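You operate a simulated robot arm through the tools that you are given. There is no shell and no other tool.

You run a simulated robot arm. Do the job below in one go: nothing can be reset, and whatever is moved stays where it is left.

TASK
Link OUT 3 to B with the green adapter and the yellow lead.
Fine: adapter in OUT 3, dial at 3, blue tester on, LINK lit; the red lead stays in A and IN, the white one in its holes.

The check looks at the end state, three seconds after you hand in, the way a careful person would. Anything else that was tipped, shoved, dropped, spilled or broken makes it a failure.

THE ROBOT
A 7-joint arm with a two-finger gripper, fixed in place. Base frame: the origin is at the foot of the arm, x ahead of it, y to its left, z up. Lengths are in m, angles in degrees, forces in N, time in s.
With the tool pointing down near the work surface it reaches from about 0.36 to 0.78 m from the base axis. Its first joint turns from -143.0 to 143.0 degrees. Payload 2.45 kg.
Tool frame: the origin (TCP) lies between the finger pads and is the grasp point; the fingertips stand 0.026 m ahead of it; z points along the fingers, y is the line along which they close. The gripper opens to 0.096 m. The gripper's body begins 0.069 m behind the TCP.
Orientation is that of the tool frame in the base frame, as a unit quaternion [x, y, z, w]. With the fingers straight down and closing along the base's y, the tool's x points along the base's -x, its y along +y and its z along -z.

THE INTERFACE
- The arm moves only by the tool arm_command. Its argument "rows" is a list that holds one entry, the list of rows, each a list of 7 numbers: the shift along the tool's x, y, z in cm, then the turn, a rotation vector about the tool's x, y, z in degrees, then the closure in counts, from 0 (fully open) to 255 (shut). In form: [[[tx, ty, tz, ax, ay, az, jaw], ...]]. A call has 1 to 20 rows; each row shifts and turns the commanded pose from where the row before left it, along the tool's axes as they then stand. A row lasts 0.2 s, in which the tool goes at most 0.05 m and 8.6 degrees; a call with a longer step from one row to the next is refused whole, and so is a gripper value outside its range. Where a pose cannot be reached the arm comes as near as it can. A force on the tool above 40 N (or 10 N above the force at the start of the call, whichever is more), or a blocked arm, ends the call early, and 0.2 s more pass. The fingers move at their own pace and stop on an object; they squeeze with about 44 N. The grip force told is the motor's: it shows also when the fingers shut on nothing. Time passes only in rows, and 0.2 s behind the last, so rows that do not move let the fingers close. It gives the time, the measured TCP pose, the force on the tool (base axes), the opening and the grip force at its end, in the units of the frame above (readings bear some noise), with the torque about the TCP (base axes, N m) and any sound that the robot's microphone picked up.
- Cameras (640 x 400 px; columns grow to the right, rows downward): "scene" is fixed at [0.2205, 0.4999, 1.6013]; the picture's right is [-0.90, -0.44, 0.00], its down [-0.27, 0.56, -0.78] and it looks along [0.34, -0.70, -0.63] (base axes); focal length 360 px, centre (320, 200). "wrist" rides on the gripper at [0.082, 0.003, -0.098] in the tool frame; the picture's right is [-0.04, 1.00, 0.00], its down [-0.73, -0.03, -0.68] and it looks along [-0.68, -0.03, 0.73] (tool axes); focal length 256 px, centre (320, 200). There is no depth. A picture from a camera that has moved, and an enlarged one, comes with that camera's place and axes in the base frame and with its lens.
- grab_frame(camera): a new picture of that camera. It takes no simulated time.
- raise_lower(by): slides the trunk up (or, below 0, down) by that many m; the arm rides with it, the base frame stays. It gives what a move gives, with no picture.
- zoom(camera, box): a new picture of the part [left, top, right, bottom] of that camera's present view, enlarged. It takes no simulated time.
- sign_off(): hands the job in; it is judged then, once.

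Places have to be worked out from the pictures, the camera data and where the tool is seen. Open the gripper and draw the arm clear of the work before you hand the job in, unless the task says otherwise.

The tools are called after "Emit:" by a JSON object that holds its "method" and its "body". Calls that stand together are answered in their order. arm_command: Moves the arm, as the interface text tells. Its arguments: {"type":"object","properties":{"rows":{"type":"array"}},"required":["rows"]} The other tools are called the same way: raise_lower (by) slides the trunk up or down; grab_frame (camera) takes a picture; zoom (camera, box) takes an enlarged picture of a part of a camera's view; sign_off () hands the job in.

At the start:

```text
time_s: 0.0
tool_pos: [0.4106, -0.2782, 1.1415]
orientation: [0.0, 1.0, 0.0, 0.0]
wrist_force: [-0.3, 0.5, 0.0]
moment: [0.0, -0.02, -0.01]
gripper_width: 0.0962
grip_force: 0.0
trunk travel left (down, up): [-0.575, 0.065]
```

scene: 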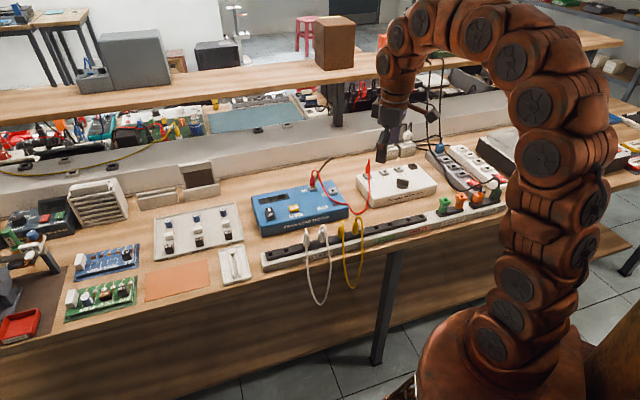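
wrist: 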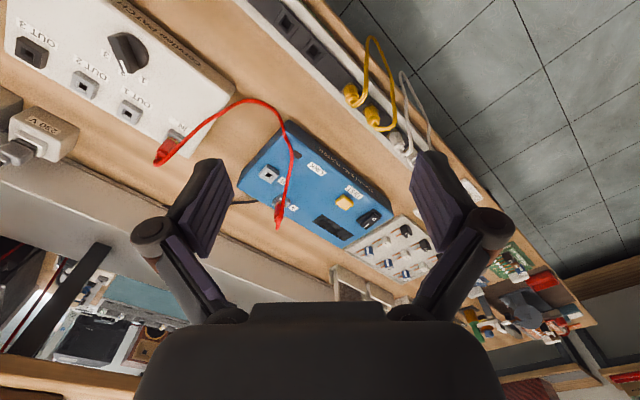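

I start by looking closely at the work area in both cameras before moving anything.

Emit:
{"method": "zoom", "body": {"camera": "scene", "box": [240, 140, 400, 240]}}

Emit:
{"method": "zoom", "body": {"camera": "scene", "box": [350, 130, 510, 230]}}

Emit:
{"method": "zoom", "body": {"camera": "scene", "box": [260, 200, 420, 300]}}

Emit:
{"method": "zoom", "body": {"camera": "wrist", "box": [0, 0, 240, 150]}}

Emit:
{"method": "zoom", "body": {"camera": "wrist", "box": [220, 100, 460, 250]}}

Emit:
{"method": "zoom", "body": {"camera": "wrist", "box": [240, 0, 480, 150]}}

```text
4.00 times, centred on (320, 190) of scene
camera zoom: at [0.2205, 0.4999, 1.6013], right [-0.9, -0.44, 0.0], down [-0.27, 0.56, -0.78], along [0.34, -0.7, -0.63], focal length 1440 px, centre (320, 240)
```

zoom: 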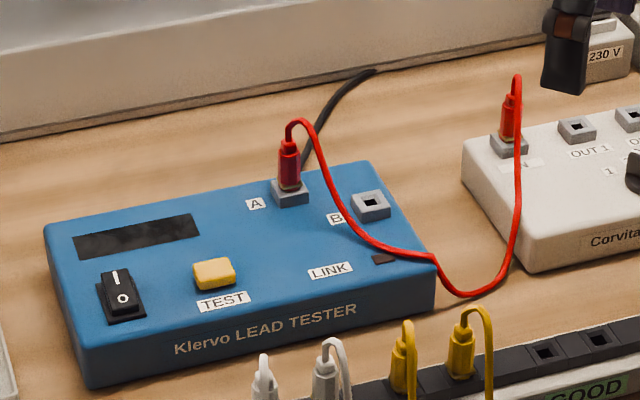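

```text
4.00 times, centred on (430, 180) of scene
camera zoom: at [0.2205, 0.4999, 1.6013], right [-0.9, -0.44, 0.0], down [-0.27, 0.56, -0.78], along [0.34, -0.7, -0.63], focal length 1440 px, centre (-120, 280)
```

zoom: 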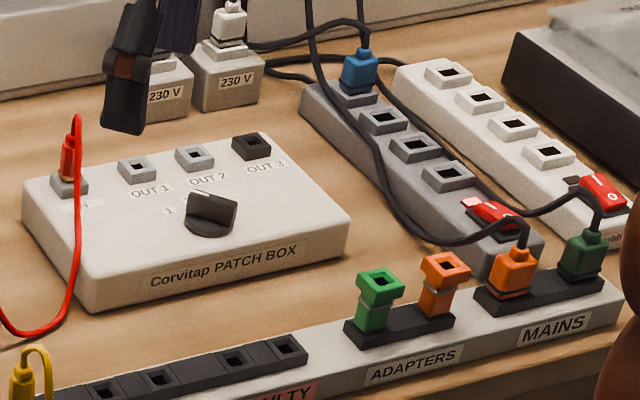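

```text
4.00 times, centred on (340, 250) of scene
camera zoom: at [0.2205, 0.4999, 1.6013], right [-0.9, -0.44, 0.0], down [-0.27, 0.56, -0.78], along [0.34, -0.7, -0.63], focal length 1440 px, centre (240, 0)
```

zoom: 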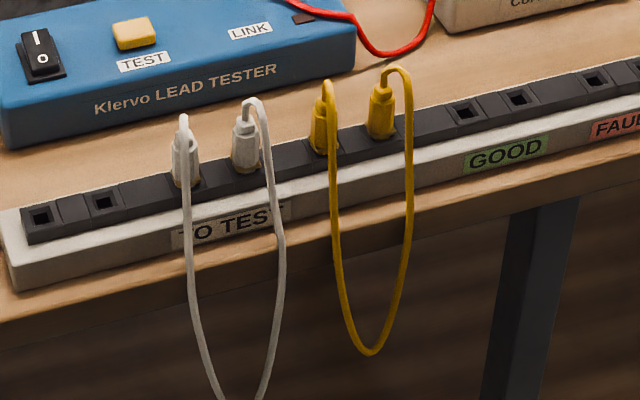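

```text
2.67 times, centred on (120, 75) of wrist
camera zoom: at [0.3273, -0.2742, 1.2386], right [0.04, 1.0, 0.0], down [0.73, -0.03, 0.68], along [0.68, -0.03, -0.73], focal length 683 px, centre (853, 533)
```

zoom: 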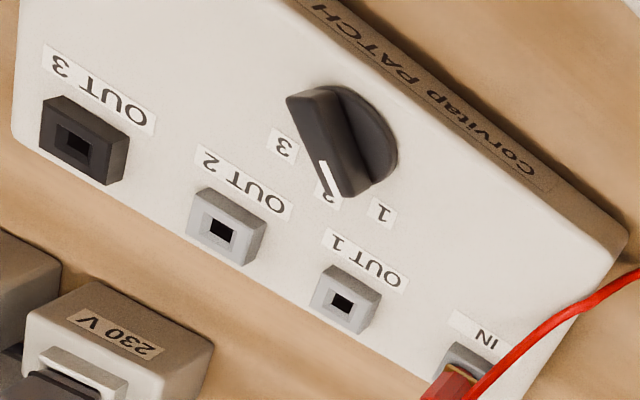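

```text
2.67 times, centred on (340, 175) of wrist
camera zoom: at [0.3273, -0.2742, 1.2386], right [0.04, 1.0, 0.0], down [0.73, -0.03, 0.68], along [0.68, -0.03, -0.73], focal length 683 px, centre (267, 267)
```

zoom: 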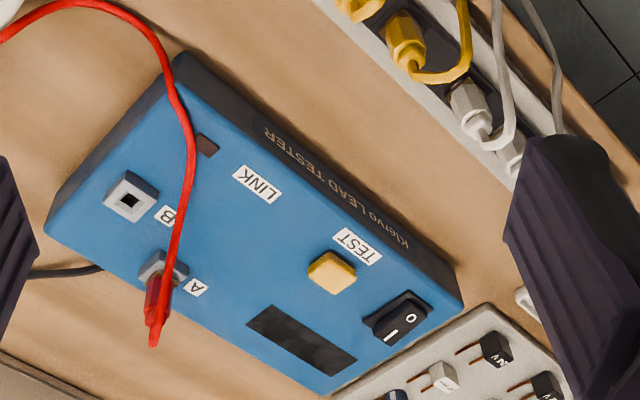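

```text
2.67 times, centred on (360, 75) of wrist
camera zoom: at [0.3273, -0.2742, 1.2386], right [0.04, 1.0, 0.0], down [0.73, -0.03, 0.68], along [0.68, -0.03, -0.73], focal length 683 px, centre (213, 533)
```

zoom: 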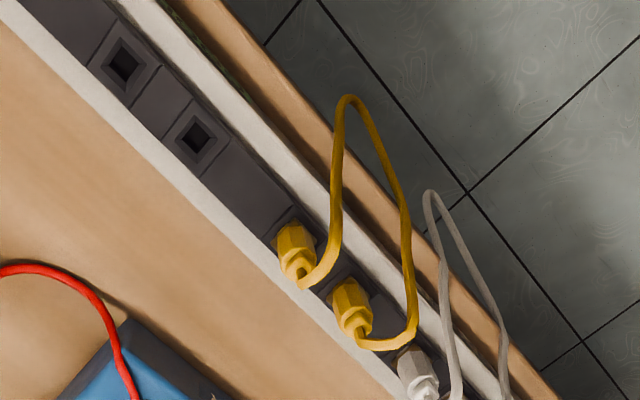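

From both views, the socket B top comes out near (0.60, -0.38, 0.87), and the bench runs at about 45° in the base frame. I turn the tool 45° about its axis, high above everything, so the wrist camera squares up with the bench.

Emit:
{"method": "arm_command", "body": {"rows": [[[0, 0, 0, 0, 0, 7.5, 0], [0, 0, 0, 0, 0, 7.5, 0], [0, 0, 0, 0, 0, 7.5, 0], [0, 0, 0, 0, 0, 7.5, 0], [0, 0, 0, 0, 0, 7.5, 0], [0, 0, 0, 0, 0, 7.5, 0]]]}}

Emit:
{"method": "grab_frame", "body": {"camera": "wrist"}}

Emit:
{"method": "grab_frame", "body": {"camera": "scene"}}

```text
time_s: 1.4
tool_pos: [0.4088, -0.2784, 1.1437]
orientation: [0.384, 0.923, -0.001, 0.0]
wrist_force: [-0.4, -0.7, 0.6]
moment: [-0.01, 0.02, -0.02]
gripper_width: 0.0961
grip_force: 0.0
trunk travel left (down, up): [-0.575, 0.065]
```

```text
taken
camera wrist: at [0.3528, -0.2174, 1.2392], right [0.74, 0.68, 0.0], down [0.5, -0.54, 0.68], along [0.46, -0.5, -0.73], focal length 256 px, centre (320, 200)
```

wrist: 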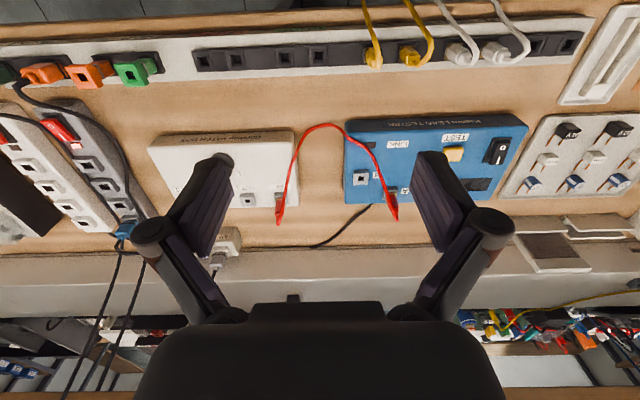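

```text
taken
```

scene: 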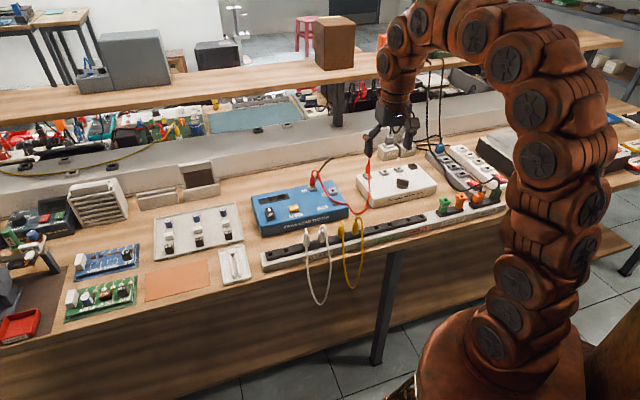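

The view is now square to the bench (its axis is about 45° in the base frame). I enlarge parts of it to read the labels, sockets and cords.

Emit:
{"method": "zoom", "body": {"camera": "wrist", "box": [0, 40, 240, 190]}}

Emit:
{"method": "zoom", "body": {"camera": "wrist", "box": [0, 130, 240, 280]}}

Emit:
{"method": "zoom", "body": {"camera": "wrist", "box": [320, 90, 560, 240]}}

Emit:
{"method": "zoom", "body": {"camera": "wrist", "box": [340, 0, 580, 150]}}

Emit:
{"method": "zoom", "body": {"camera": "scene", "box": [360, 110, 520, 210]}}

Emit:
{"method": "zoom", "body": {"camera": "scene", "box": [240, 170, 360, 245]}}

```text
2.67 times, centred on (120, 115) of wrist
camera zoom: at [0.3528, -0.2174, 1.2392], right [0.74, 0.68, 0.0], down [0.5, -0.54, 0.68], along [0.46, -0.5, -0.73], focal length 683 px, centre (853, 427)
```

zoom: 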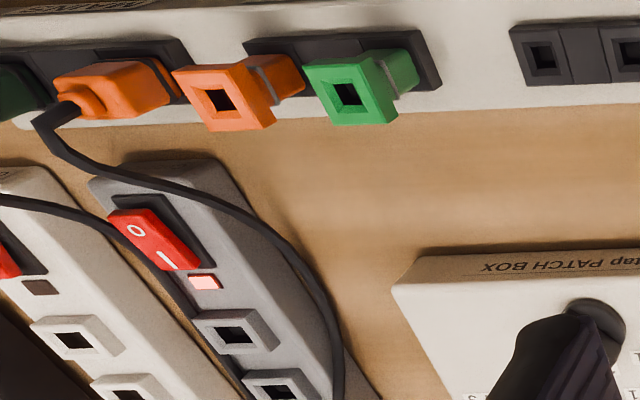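

```text
2.67 times, centred on (120, 205) of wrist
camera zoom: at [0.3528, -0.2174, 1.2392], right [0.74, 0.68, 0.0], down [0.5, -0.54, 0.68], along [0.46, -0.5, -0.73], focal length 683 px, centre (853, 187)
```

zoom: 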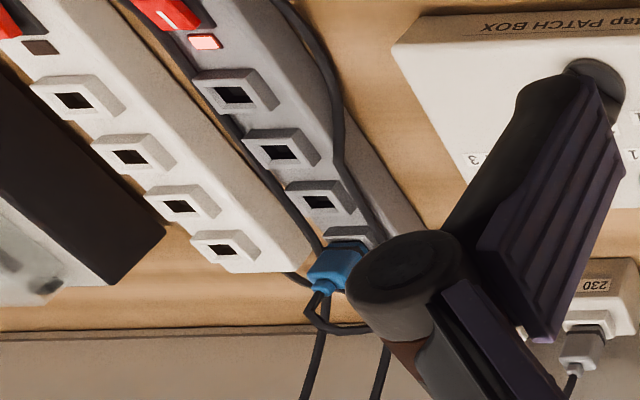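

```text
2.67 times, centred on (440, 165) of wrist
camera zoom: at [0.3528, -0.2174, 1.2392], right [0.74, 0.68, 0.0], down [0.5, -0.54, 0.68], along [0.46, -0.5, -0.73], focal length 683 px, centre (0, 293)
```

zoom: 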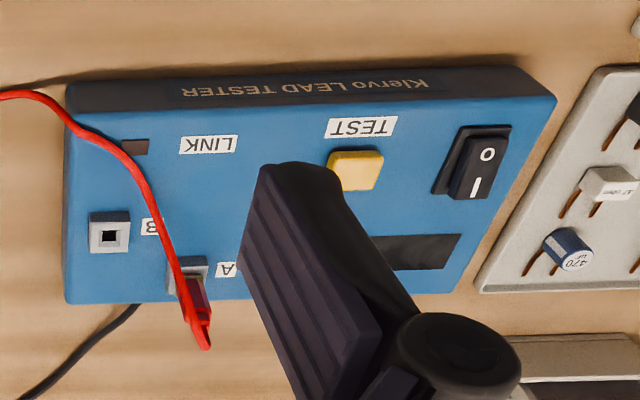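

```text
2.67 times, centred on (460, 75) of wrist
camera zoom: at [0.3528, -0.2174, 1.2392], right [0.74, 0.68, 0.0], down [0.5, -0.54, 0.68], along [0.46, -0.5, -0.73], focal length 683 px, centre (-53, 533)
```

zoom: 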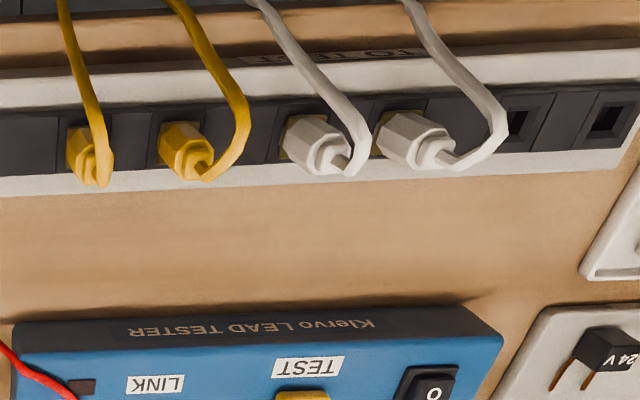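

```text
4.00 times, centred on (440, 160) of scene
camera zoom: at [0.2205, 0.4999, 1.6013], right [-0.9, -0.44, 0.0], down [-0.27, 0.56, -0.78], along [0.34, -0.7, -0.63], focal length 1440 px, centre (-160, 360)
```

zoom: 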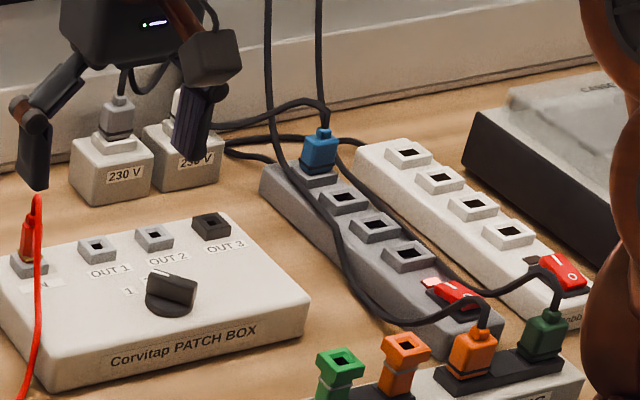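

```text
5.33 times, centred on (300, 208) of scene
camera zoom: at [0.2205, 0.4999, 1.6013], right [-0.9, -0.44, 0.0], down [-0.27, 0.56, -0.78], along [0.34, -0.7, -0.63], focal length 1921 px, centre (427, 160)
```

zoom: 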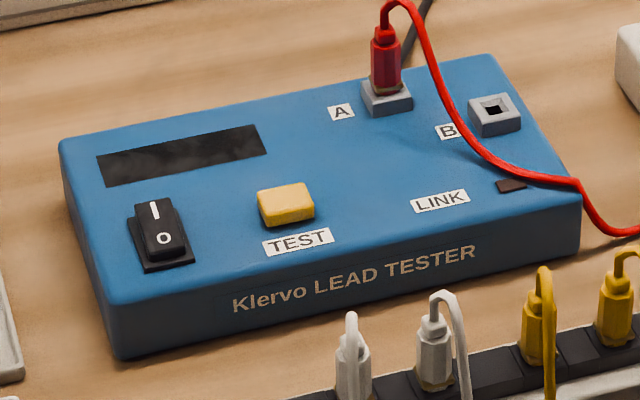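

The TCP is at r≈0.09, n≈0.49 in bench coordinates, where r runs along the bench to the picture's right and n runs away from the robot. I slide left over the patch box at the same height to see OUT 3 and the dial up close.

Emit:
{"method": "arm_command", "body": {"rows": [[[0, -4.5, 0, 0, 0, 0, 0], [0, -4.5, 0, 0, 0, 0, 0], [0, -4.5, 0.5, 0, 0, 0, 0], [0, -4.5, 0.5, 0, 0, 0, 0], [0, -4.5, 1, 0, 0, 0, 0], [0, 0, 0, 0, 0, 0, 0]]]}}

Emit:
{"method": "grab_frame", "body": {"camera": "wrist"}}

Emit:
{"method": "zoom", "body": {"camera": "wrist", "box": [200, 60, 520, 260]}}

Emit:
{"method": "zoom", "body": {"camera": "wrist", "box": [80, 20, 320, 170]}}

```text
time_s: 2.8
tool_pos: [0.2547, -0.4381, 1.1244]
orientation: [0.383, 0.924, 0.0, 0.0]
wrist_force: [-0.1, -0.3, -0.8]
moment: [0.01, -0.02, -0.04]
gripper_width: 0.096
grip_force: 0.0
trunk travel left (down, up): [-0.575, 0.065]
```

```text
taken
camera wrist: at [0.1983, -0.378, 1.2206], right [0.73, 0.68, 0.0], down [0.5, -0.54, 0.68], along [0.46, -0.5, -0.73], focal length 256 px, centre (320, 200)
```

wrist: 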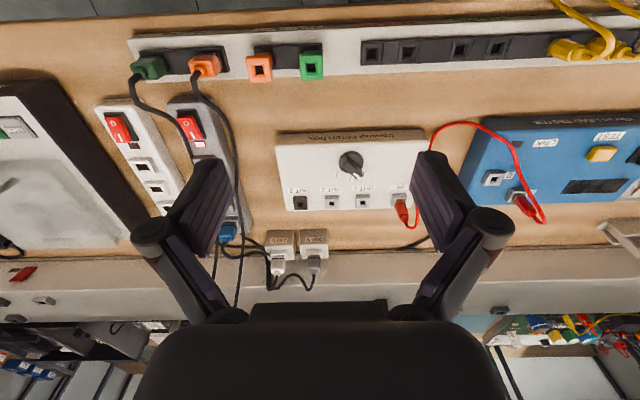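

```text
2.00 times, centred on (360, 160) of wrist
camera zoom: at [0.1983, -0.378, 1.2206], right [0.73, 0.68, 0.0], down [0.5, -0.54, 0.68], along [0.46, -0.5, -0.73], focal length 512 px, centre (240, 280)
```

zoom: 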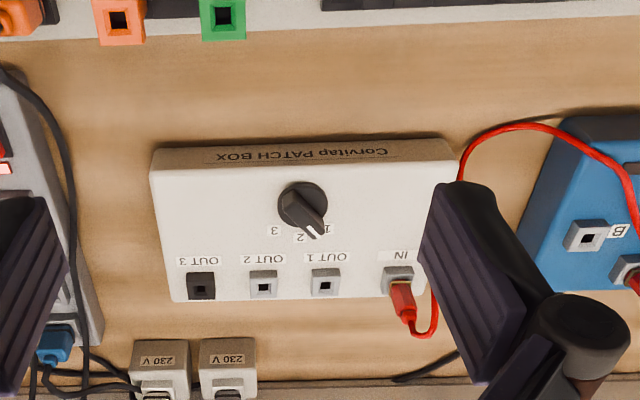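

```text
2.67 times, centred on (200, 95) of wrist
camera zoom: at [0.1983, -0.378, 1.2206], right [0.73, 0.68, 0.0], down [0.5, -0.54, 0.68], along [0.46, -0.5, -0.73], focal length 683 px, centre (640, 480)
```

zoom: 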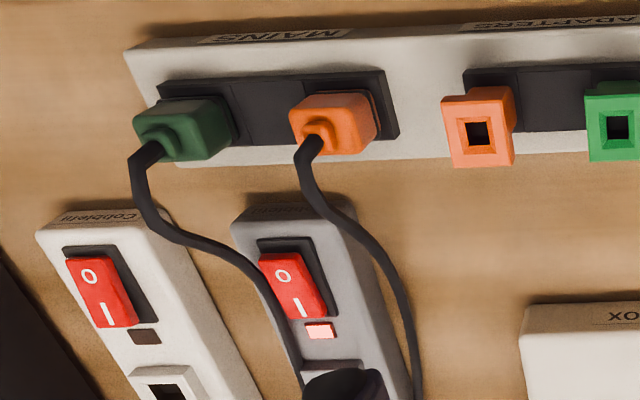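

The dial mark seems to point at 1, OUT 3 is near r=-0.18, n=0.74, and the green adapter is near r=-0.14, n=0.51. I move in closer above the patch box, staying above all plugs and leads, to measure properly.

Emit:
{"method": "arm_command", "body": {"rows": [[[-2, 0, 3, 0, 0, 0, 0], [-2, 0, 3, 0, 0, 0, 0], [-2, 0, 3, 0, 0, 0, 0], [-2, 0, 3, 0, 0, 0, 0], [-1, 0, 2, 0, 0, 0, 0], [0, 0, 0, 0, 0, 0, 0]]]}}

Emit:
{"method": "grab_frame", "body": {"camera": "wrist"}}

Emit:
{"method": "zoom", "body": {"camera": "wrist", "box": [220, 60, 460, 210]}}

Emit:
{"method": "zoom", "body": {"camera": "scene", "box": [340, 140, 440, 205]}}

```text
time_s: 4.2
tool_pos: [0.3153, -0.5019, 0.9827]
orientation: [0.383, 0.924, 0.0, 0.0]
wrist_force: [-0.2, 0.2, 0.5]
moment: [0.05, 0.01, 0.0]
gripper_width: 0.0962
grip_force: 0.0
trunk travel left (down, up): [-0.575, 0.065]
```

```text
taken
camera wrist: at [0.2589, -0.4409, 1.0788], right [0.73, 0.68, 0.0], down [0.5, -0.54, 0.68], along [0.46, -0.5, -0.73], focal length 256 px, centre (320, 200)
```

wrist: 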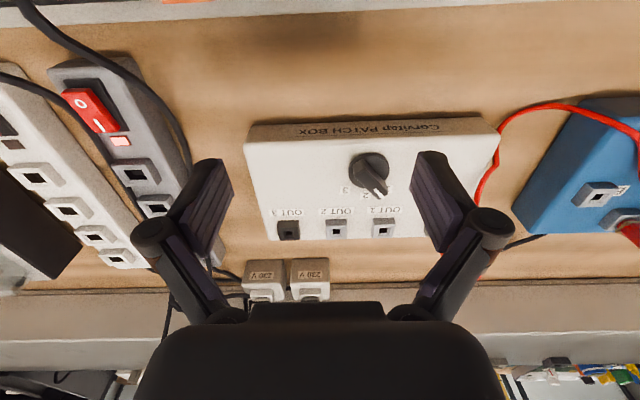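

```text
2.67 times, centred on (340, 135) of wrist
camera zoom: at [0.2589, -0.4409, 1.0788], right [0.73, 0.68, 0.0], down [0.5, -0.54, 0.68], along [0.46, -0.5, -0.73], focal length 683 px, centre (267, 373)
```

zoom: 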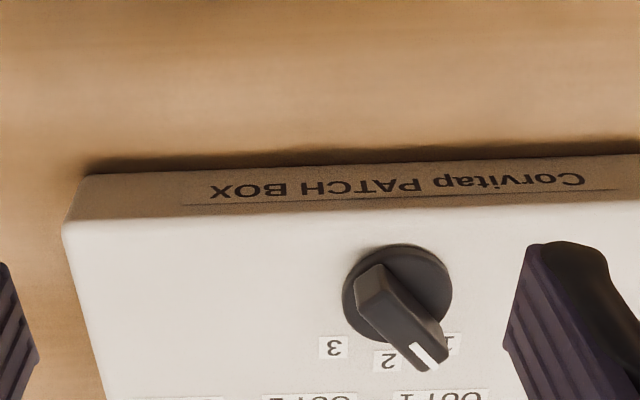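

```text
6.15 times, centred on (390, 172) of scene
camera zoom: at [0.2205, 0.4999, 1.6013], right [-0.9, -0.44, 0.0], down [-0.27, 0.56, -0.78], along [0.34, -0.7, -0.63], focal length 2216 px, centre (-111, 369)
```

zoom: 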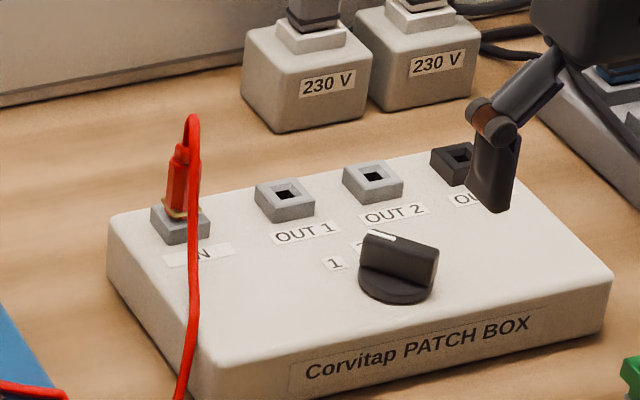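

Triangulating two views puts the dial centre at r≈-0.085, n≈0.653, z≈0.865. Its bar points about 35° towards 1, so 3 should be about +70° of tool turn away. I go above it with the fingers squared to the bar, partly closed, and check.

Emit:
{"method": "arm_command", "body": {"rows": [[[-2.5, 1.6, 0, 0, 0, 0, 135], [-2.5, 1.6, 1, 0, 0, 0, 135], [-2.4, 1.5, 2, 0, 0, 0, 135], [0, 0, 0, 0, 0, -7, 135], [0, 0, 0, 0, 0, -7, 135], [0, 0, 0, 0, 0, -7, 135], [0, 0, 0, 0, 0, -7, 135], [0, 0, 0, 0, 0, -7, 135], [0, 0, 0, 0, 0, 0, 135]]]}}

Emit:
{"method": "grab_frame", "body": {"camera": "wrist"}}

Emit:
{"method": "zoom", "body": {"camera": "wrist", "box": [240, 120, 400, 220]}}

Emit:
{"method": "zoom", "body": {"camera": "scene", "box": [340, 140, 440, 205]}}

```text
time_s: 6.2
tool_pos: [0.4007, -0.5209, 0.9525]
orientation: [0.086, 0.996, 0.0, 0.0]
wrist_force: [-0.3, -0.5, 0.9]
moment: [0.01, 0.03, -0.03]
gripper_width: 0.0454
grip_force: 0.1
trunk travel left (down, up): [-0.575, 0.065]
```

```text
taken
camera wrist: at [0.3197, -0.5026, 1.0484], right [0.21, 0.98, 0.0], down [0.72, -0.16, 0.68], along [0.66, -0.14, -0.73], focal length 256 px, centre (320, 200)
```

wrist: 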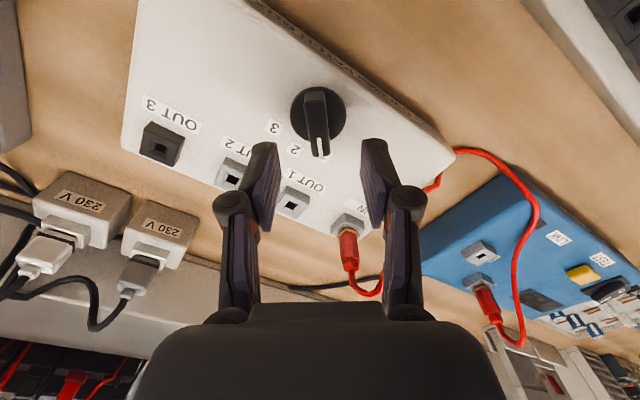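

```text
4.00 times, centred on (320, 170) of wrist
camera zoom: at [0.3197, -0.5026, 1.0484], right [0.21, 0.98, 0.0], down [0.72, -0.16, 0.68], along [0.66, -0.14, -0.73], focal length 1024 px, centre (320, 320)
```

zoom: 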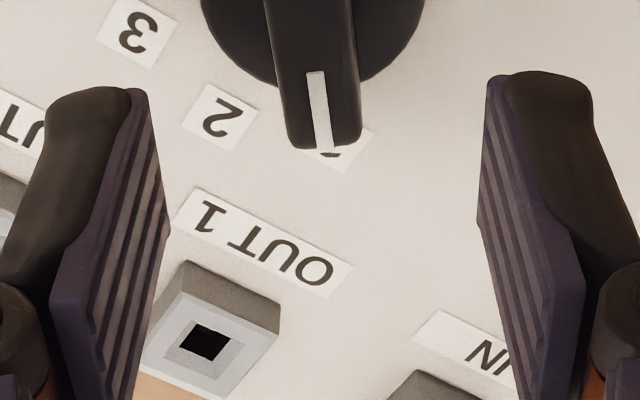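

```text
6.15 times, centred on (390, 172) of scene
camera zoom: at [0.2205, 0.4999, 1.6013], right [-0.9, -0.44, 0.0], down [-0.27, 0.56, -0.78], along [0.34, -0.7, -0.63], focal length 2216 px, centre (-111, 369)
```

zoom: 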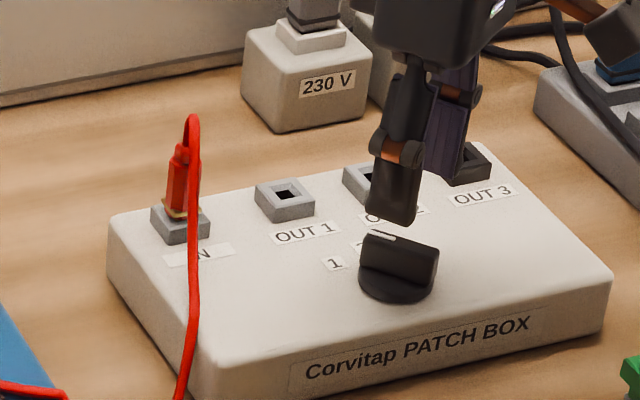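

The bar lines up with the fingers to within about 3 mm and 2.5°. I correct that, descend so the fingertips sit just above the dial's disc, and look before closing.

Emit:
{"method": "arm_command", "body": {"rows": [[[-0.3, -0.25, 1.5, 0, 0, -2, 135], [0, 0, 1.5, 0, 0, 0, 135], [0, 0, 1.3, 0, 0, 0, 135], [0, 0, 0.9, 0, 0, 0, 135], [0, 0, 0, 0, 0, 0, 135]]]}}

Emit:
{"method": "grab_frame", "body": {"camera": "wrist"}}

Emit:
{"method": "zoom", "body": {"camera": "scene", "box": [340, 140, 440, 205]}}

```text
time_s: 7.4
tool_pos: [0.4028, -0.5218, 0.9001]
orientation: [0.07, 0.998, 0.001, 0.0]
wrist_force: [0.5, -0.4, 0.7]
moment: [0.01, -0.04, -0.01]
gripper_width: 0.0454
grip_force: 0.0
trunk travel left (down, up): [-0.575, 0.065]
```

```text
taken
camera wrist: at [0.3216, -0.5072, 0.9968], right [0.18, 0.98, 0.0], down [0.72, -0.13, 0.68], along [0.67, -0.12, -0.73], focal length 256 px, centre (320, 200)
```

wrist: 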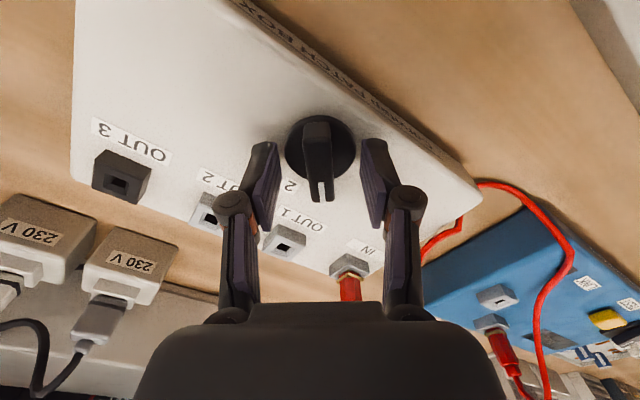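

```text
6.15 times, centred on (390, 172) of scene
camera zoom: at [0.2205, 0.4999, 1.6013], right [-0.9, -0.44, 0.0], down [-0.27, 0.56, -0.78], along [0.34, -0.7, -0.63], focal length 2216 px, centre (-111, 369)
```

zoom: 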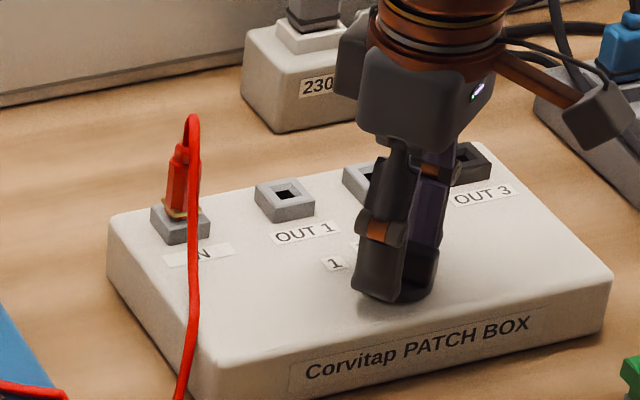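

The bar is centred between the fingers, so I close on it.

Emit:
{"method": "arm_command", "body": {"rows": [[[0, 0, 0, 0, 0, 0, 200], [0, 0, 0, 0, 0, 0, 230], [0, 0, 0, 0, 0, 0, 230], [0, 0, 0, 0, 0, 0, 230]]]}}

Emit:
{"method": "zoom", "body": {"camera": "wrist", "box": [220, 80, 420, 205]}}

```text
time_s: 8.4
tool_pos: [0.4028, -0.5223, 0.9017]
orientation: [0.07, 0.998, 0.0, 0.0]
wrist_force: [-1.1, 0.7, -1.1]
moment: [0.01, -0.03, 0.0]
gripper_width: 0.0139
grip_force: 40.2
trunk travel left (down, up): [-0.575, 0.065]
```

```text
3.20 times, centred on (320, 142) of wrist
camera zoom: at [0.3217, -0.5072, 0.9969], right [0.18, 0.98, 0.0], down [0.72, -0.13, 0.68], along [0.67, -0.12, -0.73], focal length 819 px, centre (320, 384)
```

zoom: 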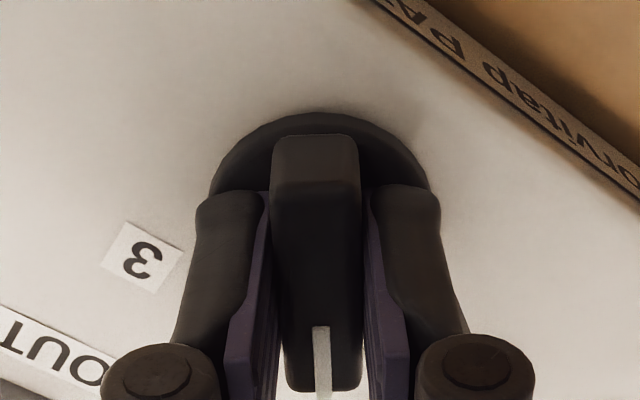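

Gripped at 13.9 mm with low side force. I turn +72° towards 3 in small steps, watching the moment.

Emit:
{"method": "arm_command", "body": {"rows": [[[0, 0, 0, 0, 0, 6, 230], [0, 0, 0, 0, 0, 6, 230], [0, 0, 0, 0, 0, 6, 230], [0, 0, 0, 0, 0, 6, 230], [0, 0, 0, 0, 0, 6, 230], [0, 0, 0, 0, 0, 6, 230]]]}}

Emit:
{"method": "zoom", "body": {"camera": "wrist", "box": [220, 80, 420, 205]}}

```text
time_s: 9.8
tool_pos: [0.4022, -0.5222, 0.9002]
orientation: [0.376, 0.927, 0.0, 0.0]
wrist_force: [2.1, -1.7, 5.0]
moment: [0.74, 0.73, -0.03]
gripper_width: 0.0139
grip_force: 40.1
trunk travel left (down, up): [-0.575, 0.065]
```

```text
3.20 times, centred on (320, 142) of wrist
camera zoom: at [0.3453, -0.4631, 0.9968], right [0.72, 0.69, 0.0], down [0.51, -0.53, 0.68], along [0.47, -0.49, -0.73], focal length 819 px, centre (320, 384)
```

zoom: 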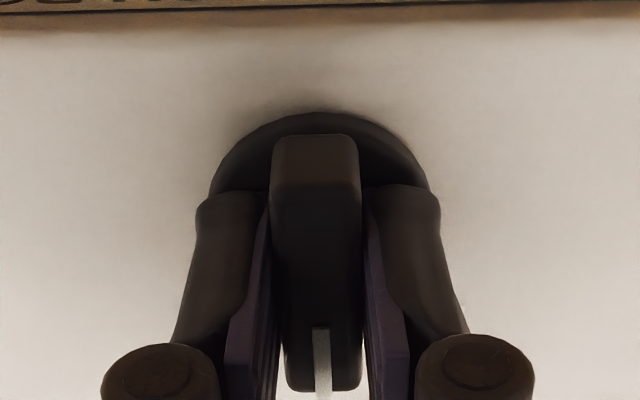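

The dial turns with the fingers (now near 2). I turn another 36° to bring it to 3.

Emit:
{"method": "arm_command", "body": {"rows": [[[0, 0, 0, 0, 0, 6, 230], [0, 0, 0, 0, 0, 6, 230], [0, 0, 0, 0, 0, 6, 230], [0, 0, 0, 0, 0, 6, 230], [0, 0, 0, 0, 0, 6, 230], [0, 0, 0, 0, 0, 6, 230]]]}}

Emit:
{"method": "zoom", "body": {"camera": "wrist", "box": [220, 80, 420, 205]}}

```text
time_s: 11.2
tool_pos: [0.4018, -0.5219, 0.9012]
orientation: [0.643, 0.766, 0.0, 0.0]
wrist_force: [-0.5, -4.5, 11.1]
moment: [-0.17, -0.05, -0.05]
gripper_width: 0.014
grip_force: 40.4
trunk travel left (down, up): [-0.575, 0.065]
```

```text
3.20 times, centred on (320, 142) of wrist
camera zoom: at [0.3903, -0.4415, 0.9968], right [0.99, 0.13, 0.0], down [0.1, -0.73, 0.68], along [0.09, -0.67, -0.73], focal length 819 px, centre (320, 384)
```

zoom: 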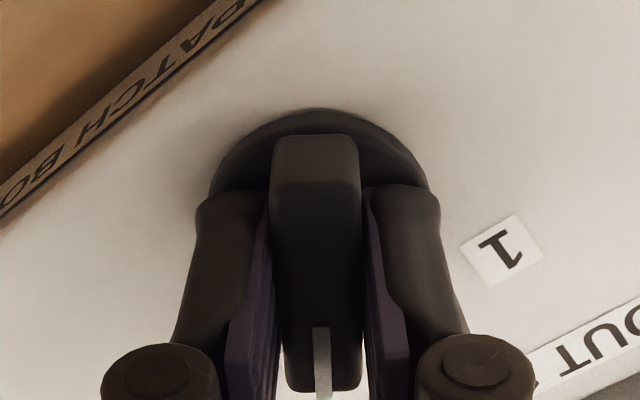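

The view is the mirror image of the start pose, so the dial should sit at 3. I release, rise, turn the tool back square and check.

Emit:
{"method": "arm_command", "body": {"rows": [[[0, 0, 0, 0, 0, 0, 150], [0, 0, 0, 0, 0, 0, 150], [0, 0, 0, 0, 0, 0, 150], [0, 0, -3, 0, 0, 0, 135], [0, 0, -4, 0, 0, 0, 135], [0, 0, -3, 0, 0, -7, 135], [0, 0, -2, 0, 0, -7, 135], [2, 0, 0, 0, 0, -7, 135], [2, 0, 0, 0, 0, -7, 135], [2, 0, 0, 0, 0, -7, 135], [0, 0, 0, 0, 0, 0, 135]]]}}

Emit:
{"method": "grab_frame", "body": {"camera": "wrist"}}

Emit:
{"method": "zoom", "body": {"camera": "wrist", "box": [200, 60, 440, 210]}}

Emit:
{"method": "zoom", "body": {"camera": "scene", "box": [340, 140, 440, 205]}}

```text
time_s: 13.6
tool_pos: [0.3726, -0.47, 1.0193]
orientation: [0.382, 0.924, 0.0, 0.001]
wrist_force: [0.3, -0.2, 0.5]
moment: [0.0, 0.01, -0.01]
gripper_width: 0.0451
grip_force: 0.1
trunk travel left (down, up): [-0.575, 0.065]
```

```text
taken
camera wrist: at [0.3157, -0.4101, 1.1159], right [0.73, 0.68, 0.0], down [0.5, -0.54, 0.68], along [0.46, -0.5, -0.73], focal length 256 px, centre (320, 200)
```

wrist: 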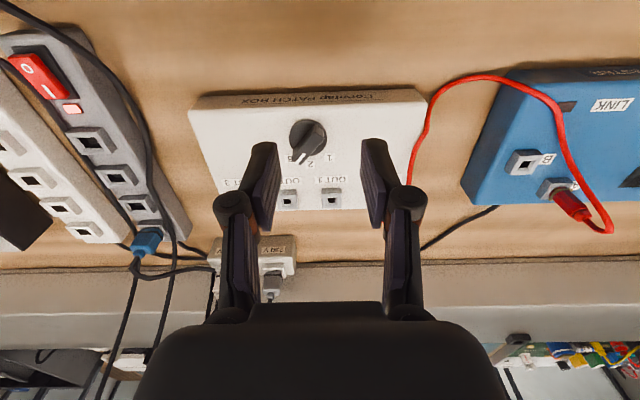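

```text
2.67 times, centred on (320, 135) of wrist
camera zoom: at [0.3157, -0.4101, 1.1159], right [0.73, 0.68, 0.0], down [0.5, -0.54, 0.68], along [0.46, -0.5, -0.73], focal length 683 px, centre (320, 373)
```

zoom: 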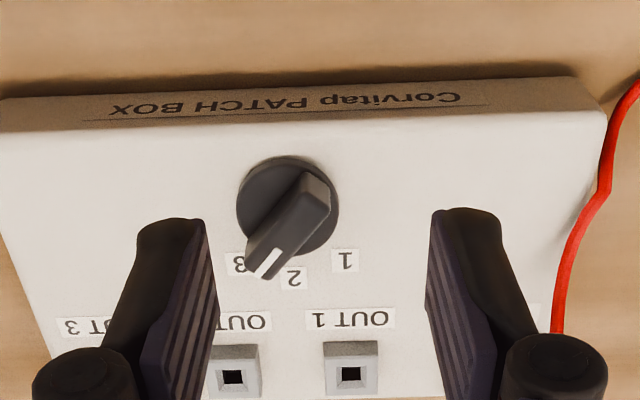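

```text
6.15 times, centred on (390, 172) of scene
camera zoom: at [0.2205, 0.4999, 1.6013], right [-0.9, -0.44, 0.0], down [-0.27, 0.56, -0.78], along [0.34, -0.7, -0.63], focal length 2216 px, centre (-111, 369)
```

zoom: 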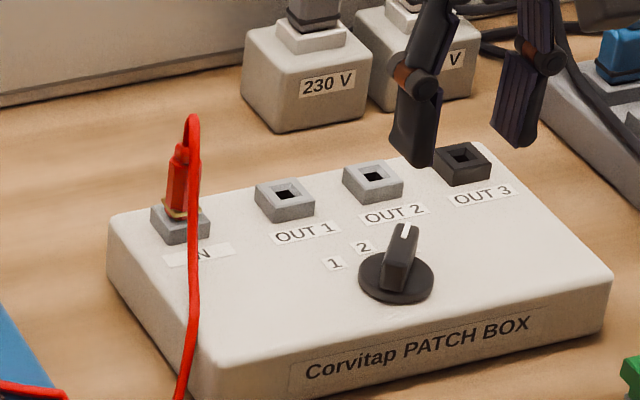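

The dial is at 3 and the patch box hasn't moved. Now I move back to look closely at the green adapter in its holder.

Emit:
{"method": "arm_command", "body": {"rows": [[[3.9, -1.4, 0.4, 0, 0, 0, 100], [3.9, -1.4, 0.4, 0, 0, 0, 60], [3.9, -1.4, 0.4, 0, 0, 0, 0], [3.9, -1.4, 0.4, 0, 0, 0, 0], [3.9, -1.4, 0.4, 0, 0, 0, 0], [0, 0, 0, 0, 0, 0, 0]]]}}

Emit:
{"method": "grab_frame", "body": {"camera": "wrist"}}

Emit:
{"method": "zoom", "body": {"camera": "wrist", "box": [220, 110, 420, 235]}}

Emit:
{"method": "zoom", "body": {"camera": "scene", "box": [420, 180, 500, 230]}}

```text
time_s: 15.0
tool_pos: [0.1823, -0.3839, 0.9995]
orientation: [0.383, 0.924, 0.0, 0.001]
wrist_force: [0.5, 0.0, 0.1]
moment: [0.02, 0.0, 0.0]
gripper_width: 0.0961
grip_force: 0.1
trunk travel left (down, up): [-0.575, 0.065]
```

```text
taken
camera wrist: at [0.1272, -0.3232, 1.0962], right [0.73, 0.68, 0.0], down [0.5, -0.54, 0.68], along [0.46, -0.5, -0.73], focal length 256 px, centre (320, 200)
```

wrist: 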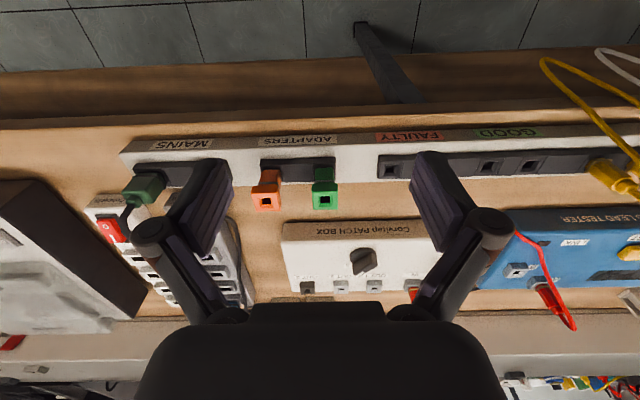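

```text
3.20 times, centred on (320, 172) of wrist
camera zoom: at [0.1272, -0.3232, 1.0962], right [0.73, 0.68, 0.0], down [0.5, -0.54, 0.68], along [0.46, -0.5, -0.73], focal length 819 px, centre (320, 288)
```

zoom: 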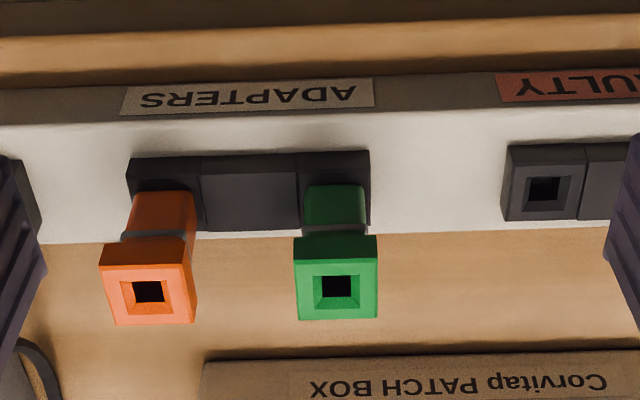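

```text
8.00 times, centred on (460, 205) of scene
camera zoom: at [0.2205, 0.4999, 1.6013], right [-0.9, -0.44, 0.0], down [-0.27, 0.56, -0.78], along [0.34, -0.7, -0.63], focal length 2881 px, centre (-800, 160)
```

zoom: 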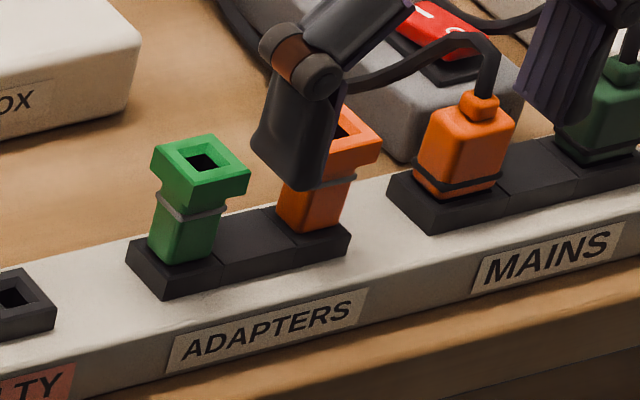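

Triangulation puts the green adapter's head top at r≈-0.140, n≈0.498, z≈0.903, with the head about 27 mm square and the orange one 60 mm to the left. I go above it with the fingers half open and check alignment.

Emit:
{"method": "arm_command", "body": {"rows": [[[-3.2, 0.1, 0, 0, 0, 0, 135], [-3.3, 0.1, 0, 0, 0, 0, 135], [-3.3, 0.0, 1.5, 0, 0, 0, 135], [0, 0, 2, 0, 0, 0, 135], [0, 0, 1.2, 0, 0, 0, 135], [0, 0, 0, 0, 0, 0, 135]]]}}

Emit:
{"method": "grab_frame", "body": {"camera": "wrist"}}

Emit:
{"method": "zoom", "body": {"camera": "wrist", "box": [220, 80, 420, 205]}}

Emit:
{"method": "zoom", "body": {"camera": "scene", "box": [420, 170, 500, 220]}}

```text
time_s: 16.4
tool_pos: [0.255, -0.4506, 0.9528]
orientation: [0.382, 0.924, -0.001, 0.0]
wrist_force: [-0.5, -0.5, -0.2]
moment: [-0.02, -0.01, 0.0]
gripper_width: 0.0452
grip_force: 0.1
trunk travel left (down, up): [-0.575, 0.065]
```

```text
taken
camera wrist: at [0.1982, -0.3909, 1.049], right [0.73, 0.68, 0.0], down [0.5, -0.54, 0.68], along [0.46, -0.5, -0.73], focal length 256 px, centre (320, 200)
```

wrist: 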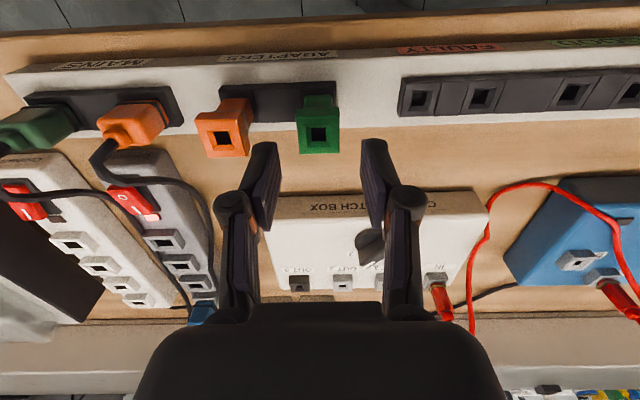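

```text
3.20 times, centred on (320, 142) of wrist
camera zoom: at [0.1982, -0.3909, 1.049], right [0.73, 0.68, 0.0], down [0.5, -0.54, 0.68], along [0.46, -0.5, -0.73], focal length 819 px, centre (320, 384)
```

zoom: 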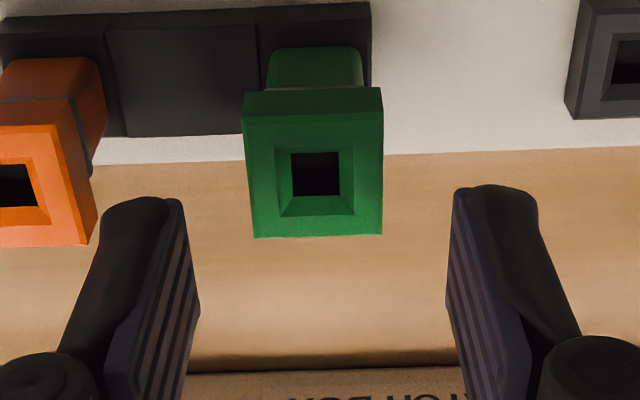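

```text
8.00 times, centred on (460, 195) of scene
camera zoom: at [0.2205, 0.4999, 1.6013], right [-0.9, -0.44, 0.0], down [-0.27, 0.56, -0.78], along [0.34, -0.7, -0.63], focal length 2881 px, centre (-800, 240)
```

zoom: 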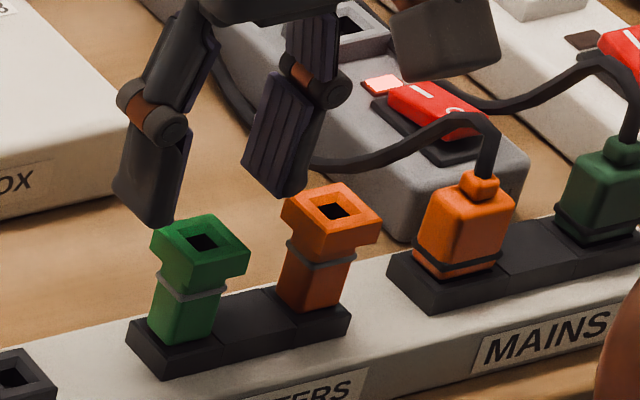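

The head is centred within 2 mm and aligned. I descend with the small correction so the pads straddle the head.

Emit:
{"method": "arm_command", "body": {"rows": [[[0.22, -0.16, 1.5, 0, 0, 0, 135], [0, 0, 1.5, 0, 0, 0, 135], [0, 0, 1.5, 0, 0, 0, 135], [0, 0, 1.0, 0, 0, 0, 135], [0, 0, 0, 0, 0, 0, 135]]]}}

Emit:
{"method": "zoom", "body": {"camera": "wrist", "box": [220, 80, 420, 205]}}

Emit:
{"method": "zoom", "body": {"camera": "scene", "box": [420, 170, 500, 220]}}

```text
time_s: 17.6
tool_pos: [0.2532, -0.4505, 0.8983]
orientation: [0.383, 0.924, 0.0, 0.0]
wrist_force: [1.1, -0.7, 0.1]
moment: [0.0, 0.02, -0.01]
gripper_width: 0.0449
grip_force: 0.1
trunk travel left (down, up): [-0.575, 0.065]
```

```text
3.20 times, centred on (320, 142) of wrist
camera zoom: at [0.1961, -0.3907, 0.9942], right [0.73, 0.68, 0.0], down [0.5, -0.54, 0.68], along [0.46, -0.5, -0.73], focal length 819 px, centre (320, 384)
```

zoom: 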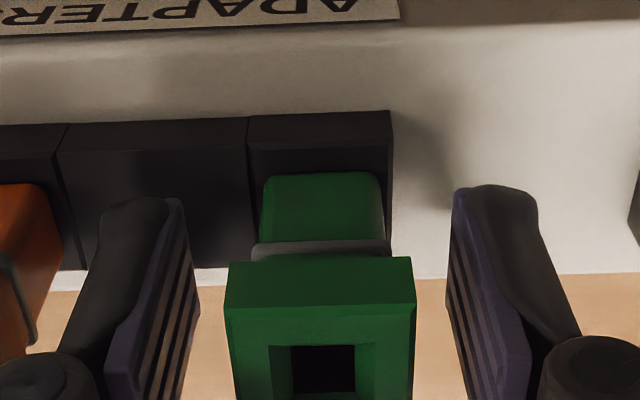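

```text
8.00 times, centred on (460, 195) of scene
camera zoom: at [0.2205, 0.4999, 1.6013], right [-0.9, -0.44, 0.0], down [-0.27, 0.56, -0.78], along [0.34, -0.7, -0.63], focal length 2881 px, centre (-800, 240)
```

zoom: 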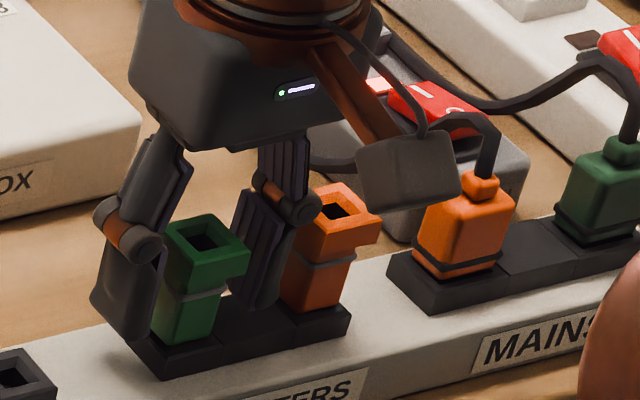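

The head sits between the pads with the fingertips clear of the holder. I close on it.

Emit:
{"method": "arm_command", "body": {"rows": [[[0, 0, 0, 0, 0, 0, 170], [0, 0, 0, 0, 0, 0, 220], [0, 0, 0, 0, 0, 0, 220], [0, 0, 0, 0, 0, 0, 220]]]}}

Emit:
{"method": "zoom", "body": {"camera": "scene", "box": [420, 170, 500, 220]}}

```text
time_s: 18.6
tool_pos: [0.252, -0.4506, 0.8977]
orientation: [0.383, 0.924, 0.001, 0.0]
wrist_force: [-0.8, -0.2, -0.1]
moment: [-0.01, 0.0, -0.02]
gripper_width: 0.0237
grip_force: 43.8
trunk travel left (down, up): [-0.575, 0.065]
```

```text
8.00 times, centred on (460, 195) of scene
camera zoom: at [0.2205, 0.4999, 1.6013], right [-0.9, -0.44, 0.0], down [-0.27, 0.56, -0.78], along [0.34, -0.7, -0.63], focal length 2881 px, centre (-800, 240)
```

zoom: 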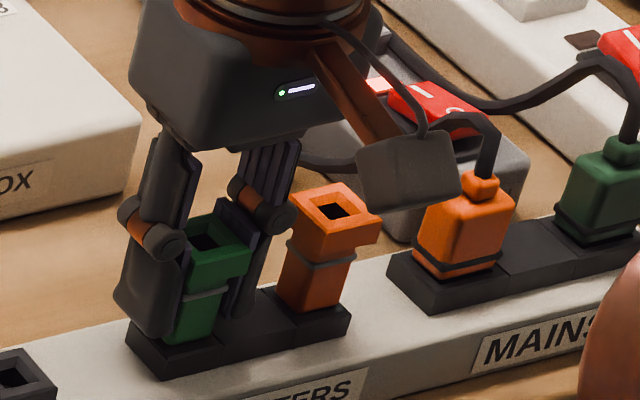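

Gripped at 23.7 mm, which means the head top is nearer z≈0.915. I pull the adapter straight up slowly.

Emit:
{"method": "arm_command", "body": {"rows": [[[0, 0, -0.5, 0, 0, 0, 220], [0, 0, -1, 0, 0, 0, 220], [0, 0, -1.5, 0, 0, 0, 220], [0, 0, -2, 0, 0, 0, 220], [0, 0, -2, 0, 0, 0, 220], [0, 0, -2, 0, 0, 0, 220], [0, 0, 0, 0, 0, 0, 220]]]}}

Emit:
{"method": "zoom", "body": {"camera": "scene", "box": [400, 130, 528, 210]}}

Emit:
{"method": "grab_frame", "body": {"camera": "wrist"}}

```text
time_s: 20.2
tool_pos: [0.2531, -0.451, 0.9889]
orientation: [0.382, 0.924, 0.0, 0.0]
wrist_force: [0.3, 0.3, -0.3]
moment: [0.0, 0.03, -0.01]
gripper_width: 0.0232
grip_force: 44.1
trunk travel left (down, up): [-0.575, 0.065]
```

```text
5.00 times, centred on (464, 170) of scene
camera zoom: at [0.2205, 0.4999, 1.6013], right [-0.9, -0.44, 0.0], down [-0.27, 0.56, -0.78], along [0.34, -0.7, -0.63], focal length 1800 px, centre (-400, 350)
```

zoom: 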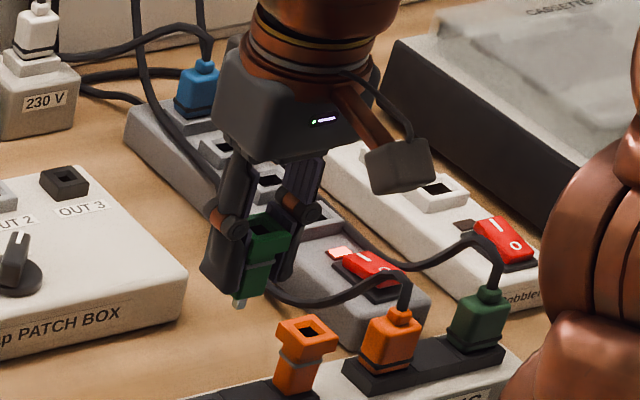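

```text
taken
camera wrist: at [0.1968, -0.3902, 1.0855], right [0.73, 0.68, 0.0], down [0.5, -0.54, 0.68], along [0.46, -0.5, -0.73], focal length 256 px, centre (320, 200)
```

wrist: 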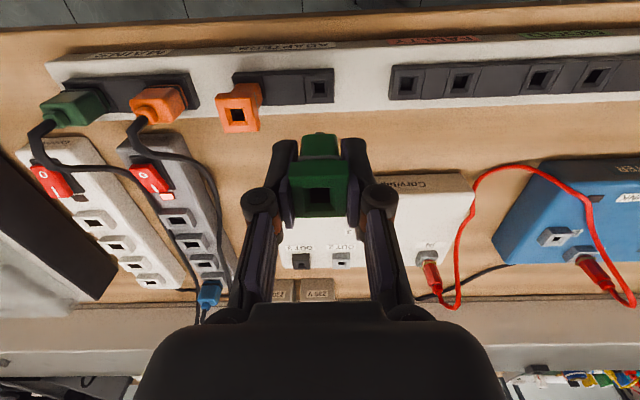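

The adapter came out cleanly, with a short metal prong below. I enlarge both views to measure how it sits in the fingers and where OUT 3 is.

Emit:
{"method": "zoom", "body": {"camera": "wrist", "box": [240, 120, 400, 220]}}

Emit:
{"method": "zoom", "body": {"camera": "wrist", "box": [270, 220, 430, 320]}}

Emit:
{"method": "zoom", "body": {"camera": "wrist", "box": [220, 40, 380, 140]}}

Emit:
{"method": "zoom", "body": {"camera": "scene", "box": [430, 160, 478, 190]}}

```text
4.00 times, centred on (320, 170) of wrist
camera zoom: at [0.1968, -0.3902, 1.0855], right [0.73, 0.68, 0.0], down [0.5, -0.54, 0.68], along [0.46, -0.5, -0.73], focal length 1024 px, centre (320, 320)
```

zoom: 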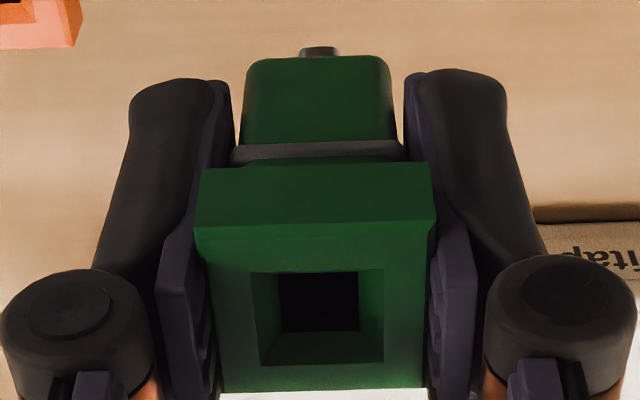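

```text
4.00 times, centred on (350, 270) of wrist
camera zoom: at [0.1968, -0.3902, 1.0855], right [0.73, 0.68, 0.0], down [0.5, -0.54, 0.68], along [0.46, -0.5, -0.73], focal length 1024 px, centre (200, -80)
```

zoom: 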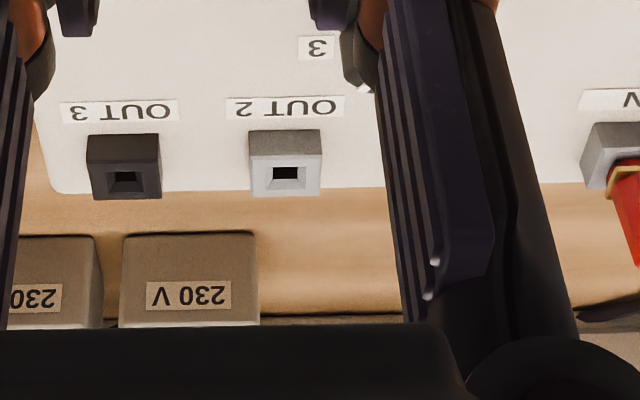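

```text
4.00 times, centred on (300, 90) of wrist
camera zoom: at [0.1968, -0.3902, 1.0855], right [0.73, 0.68, 0.0], down [0.5, -0.54, 0.68], along [0.46, -0.5, -0.73], focal length 1024 px, centre (400, 640)
```

zoom: 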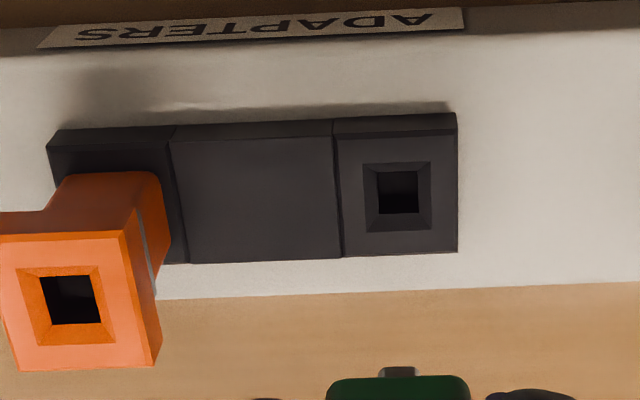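

```text
13.33 times, centred on (454, 175) of scene
camera zoom: at [0.2205, 0.4999, 1.6013], right [-0.9, -0.44, 0.0], down [-0.27, 0.56, -0.78], along [0.34, -0.7, -0.63], focal length 4801 px, centre (-1467, 533)
```

zoom: 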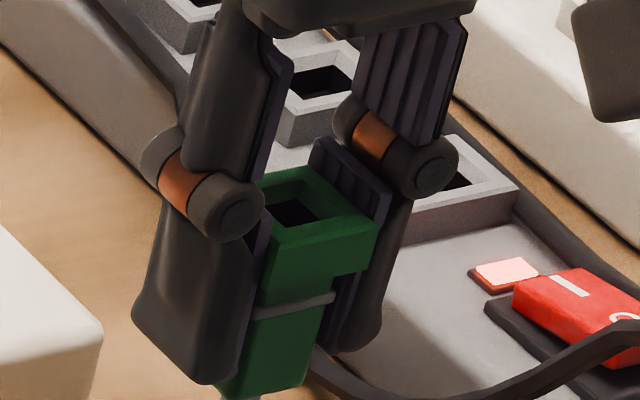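

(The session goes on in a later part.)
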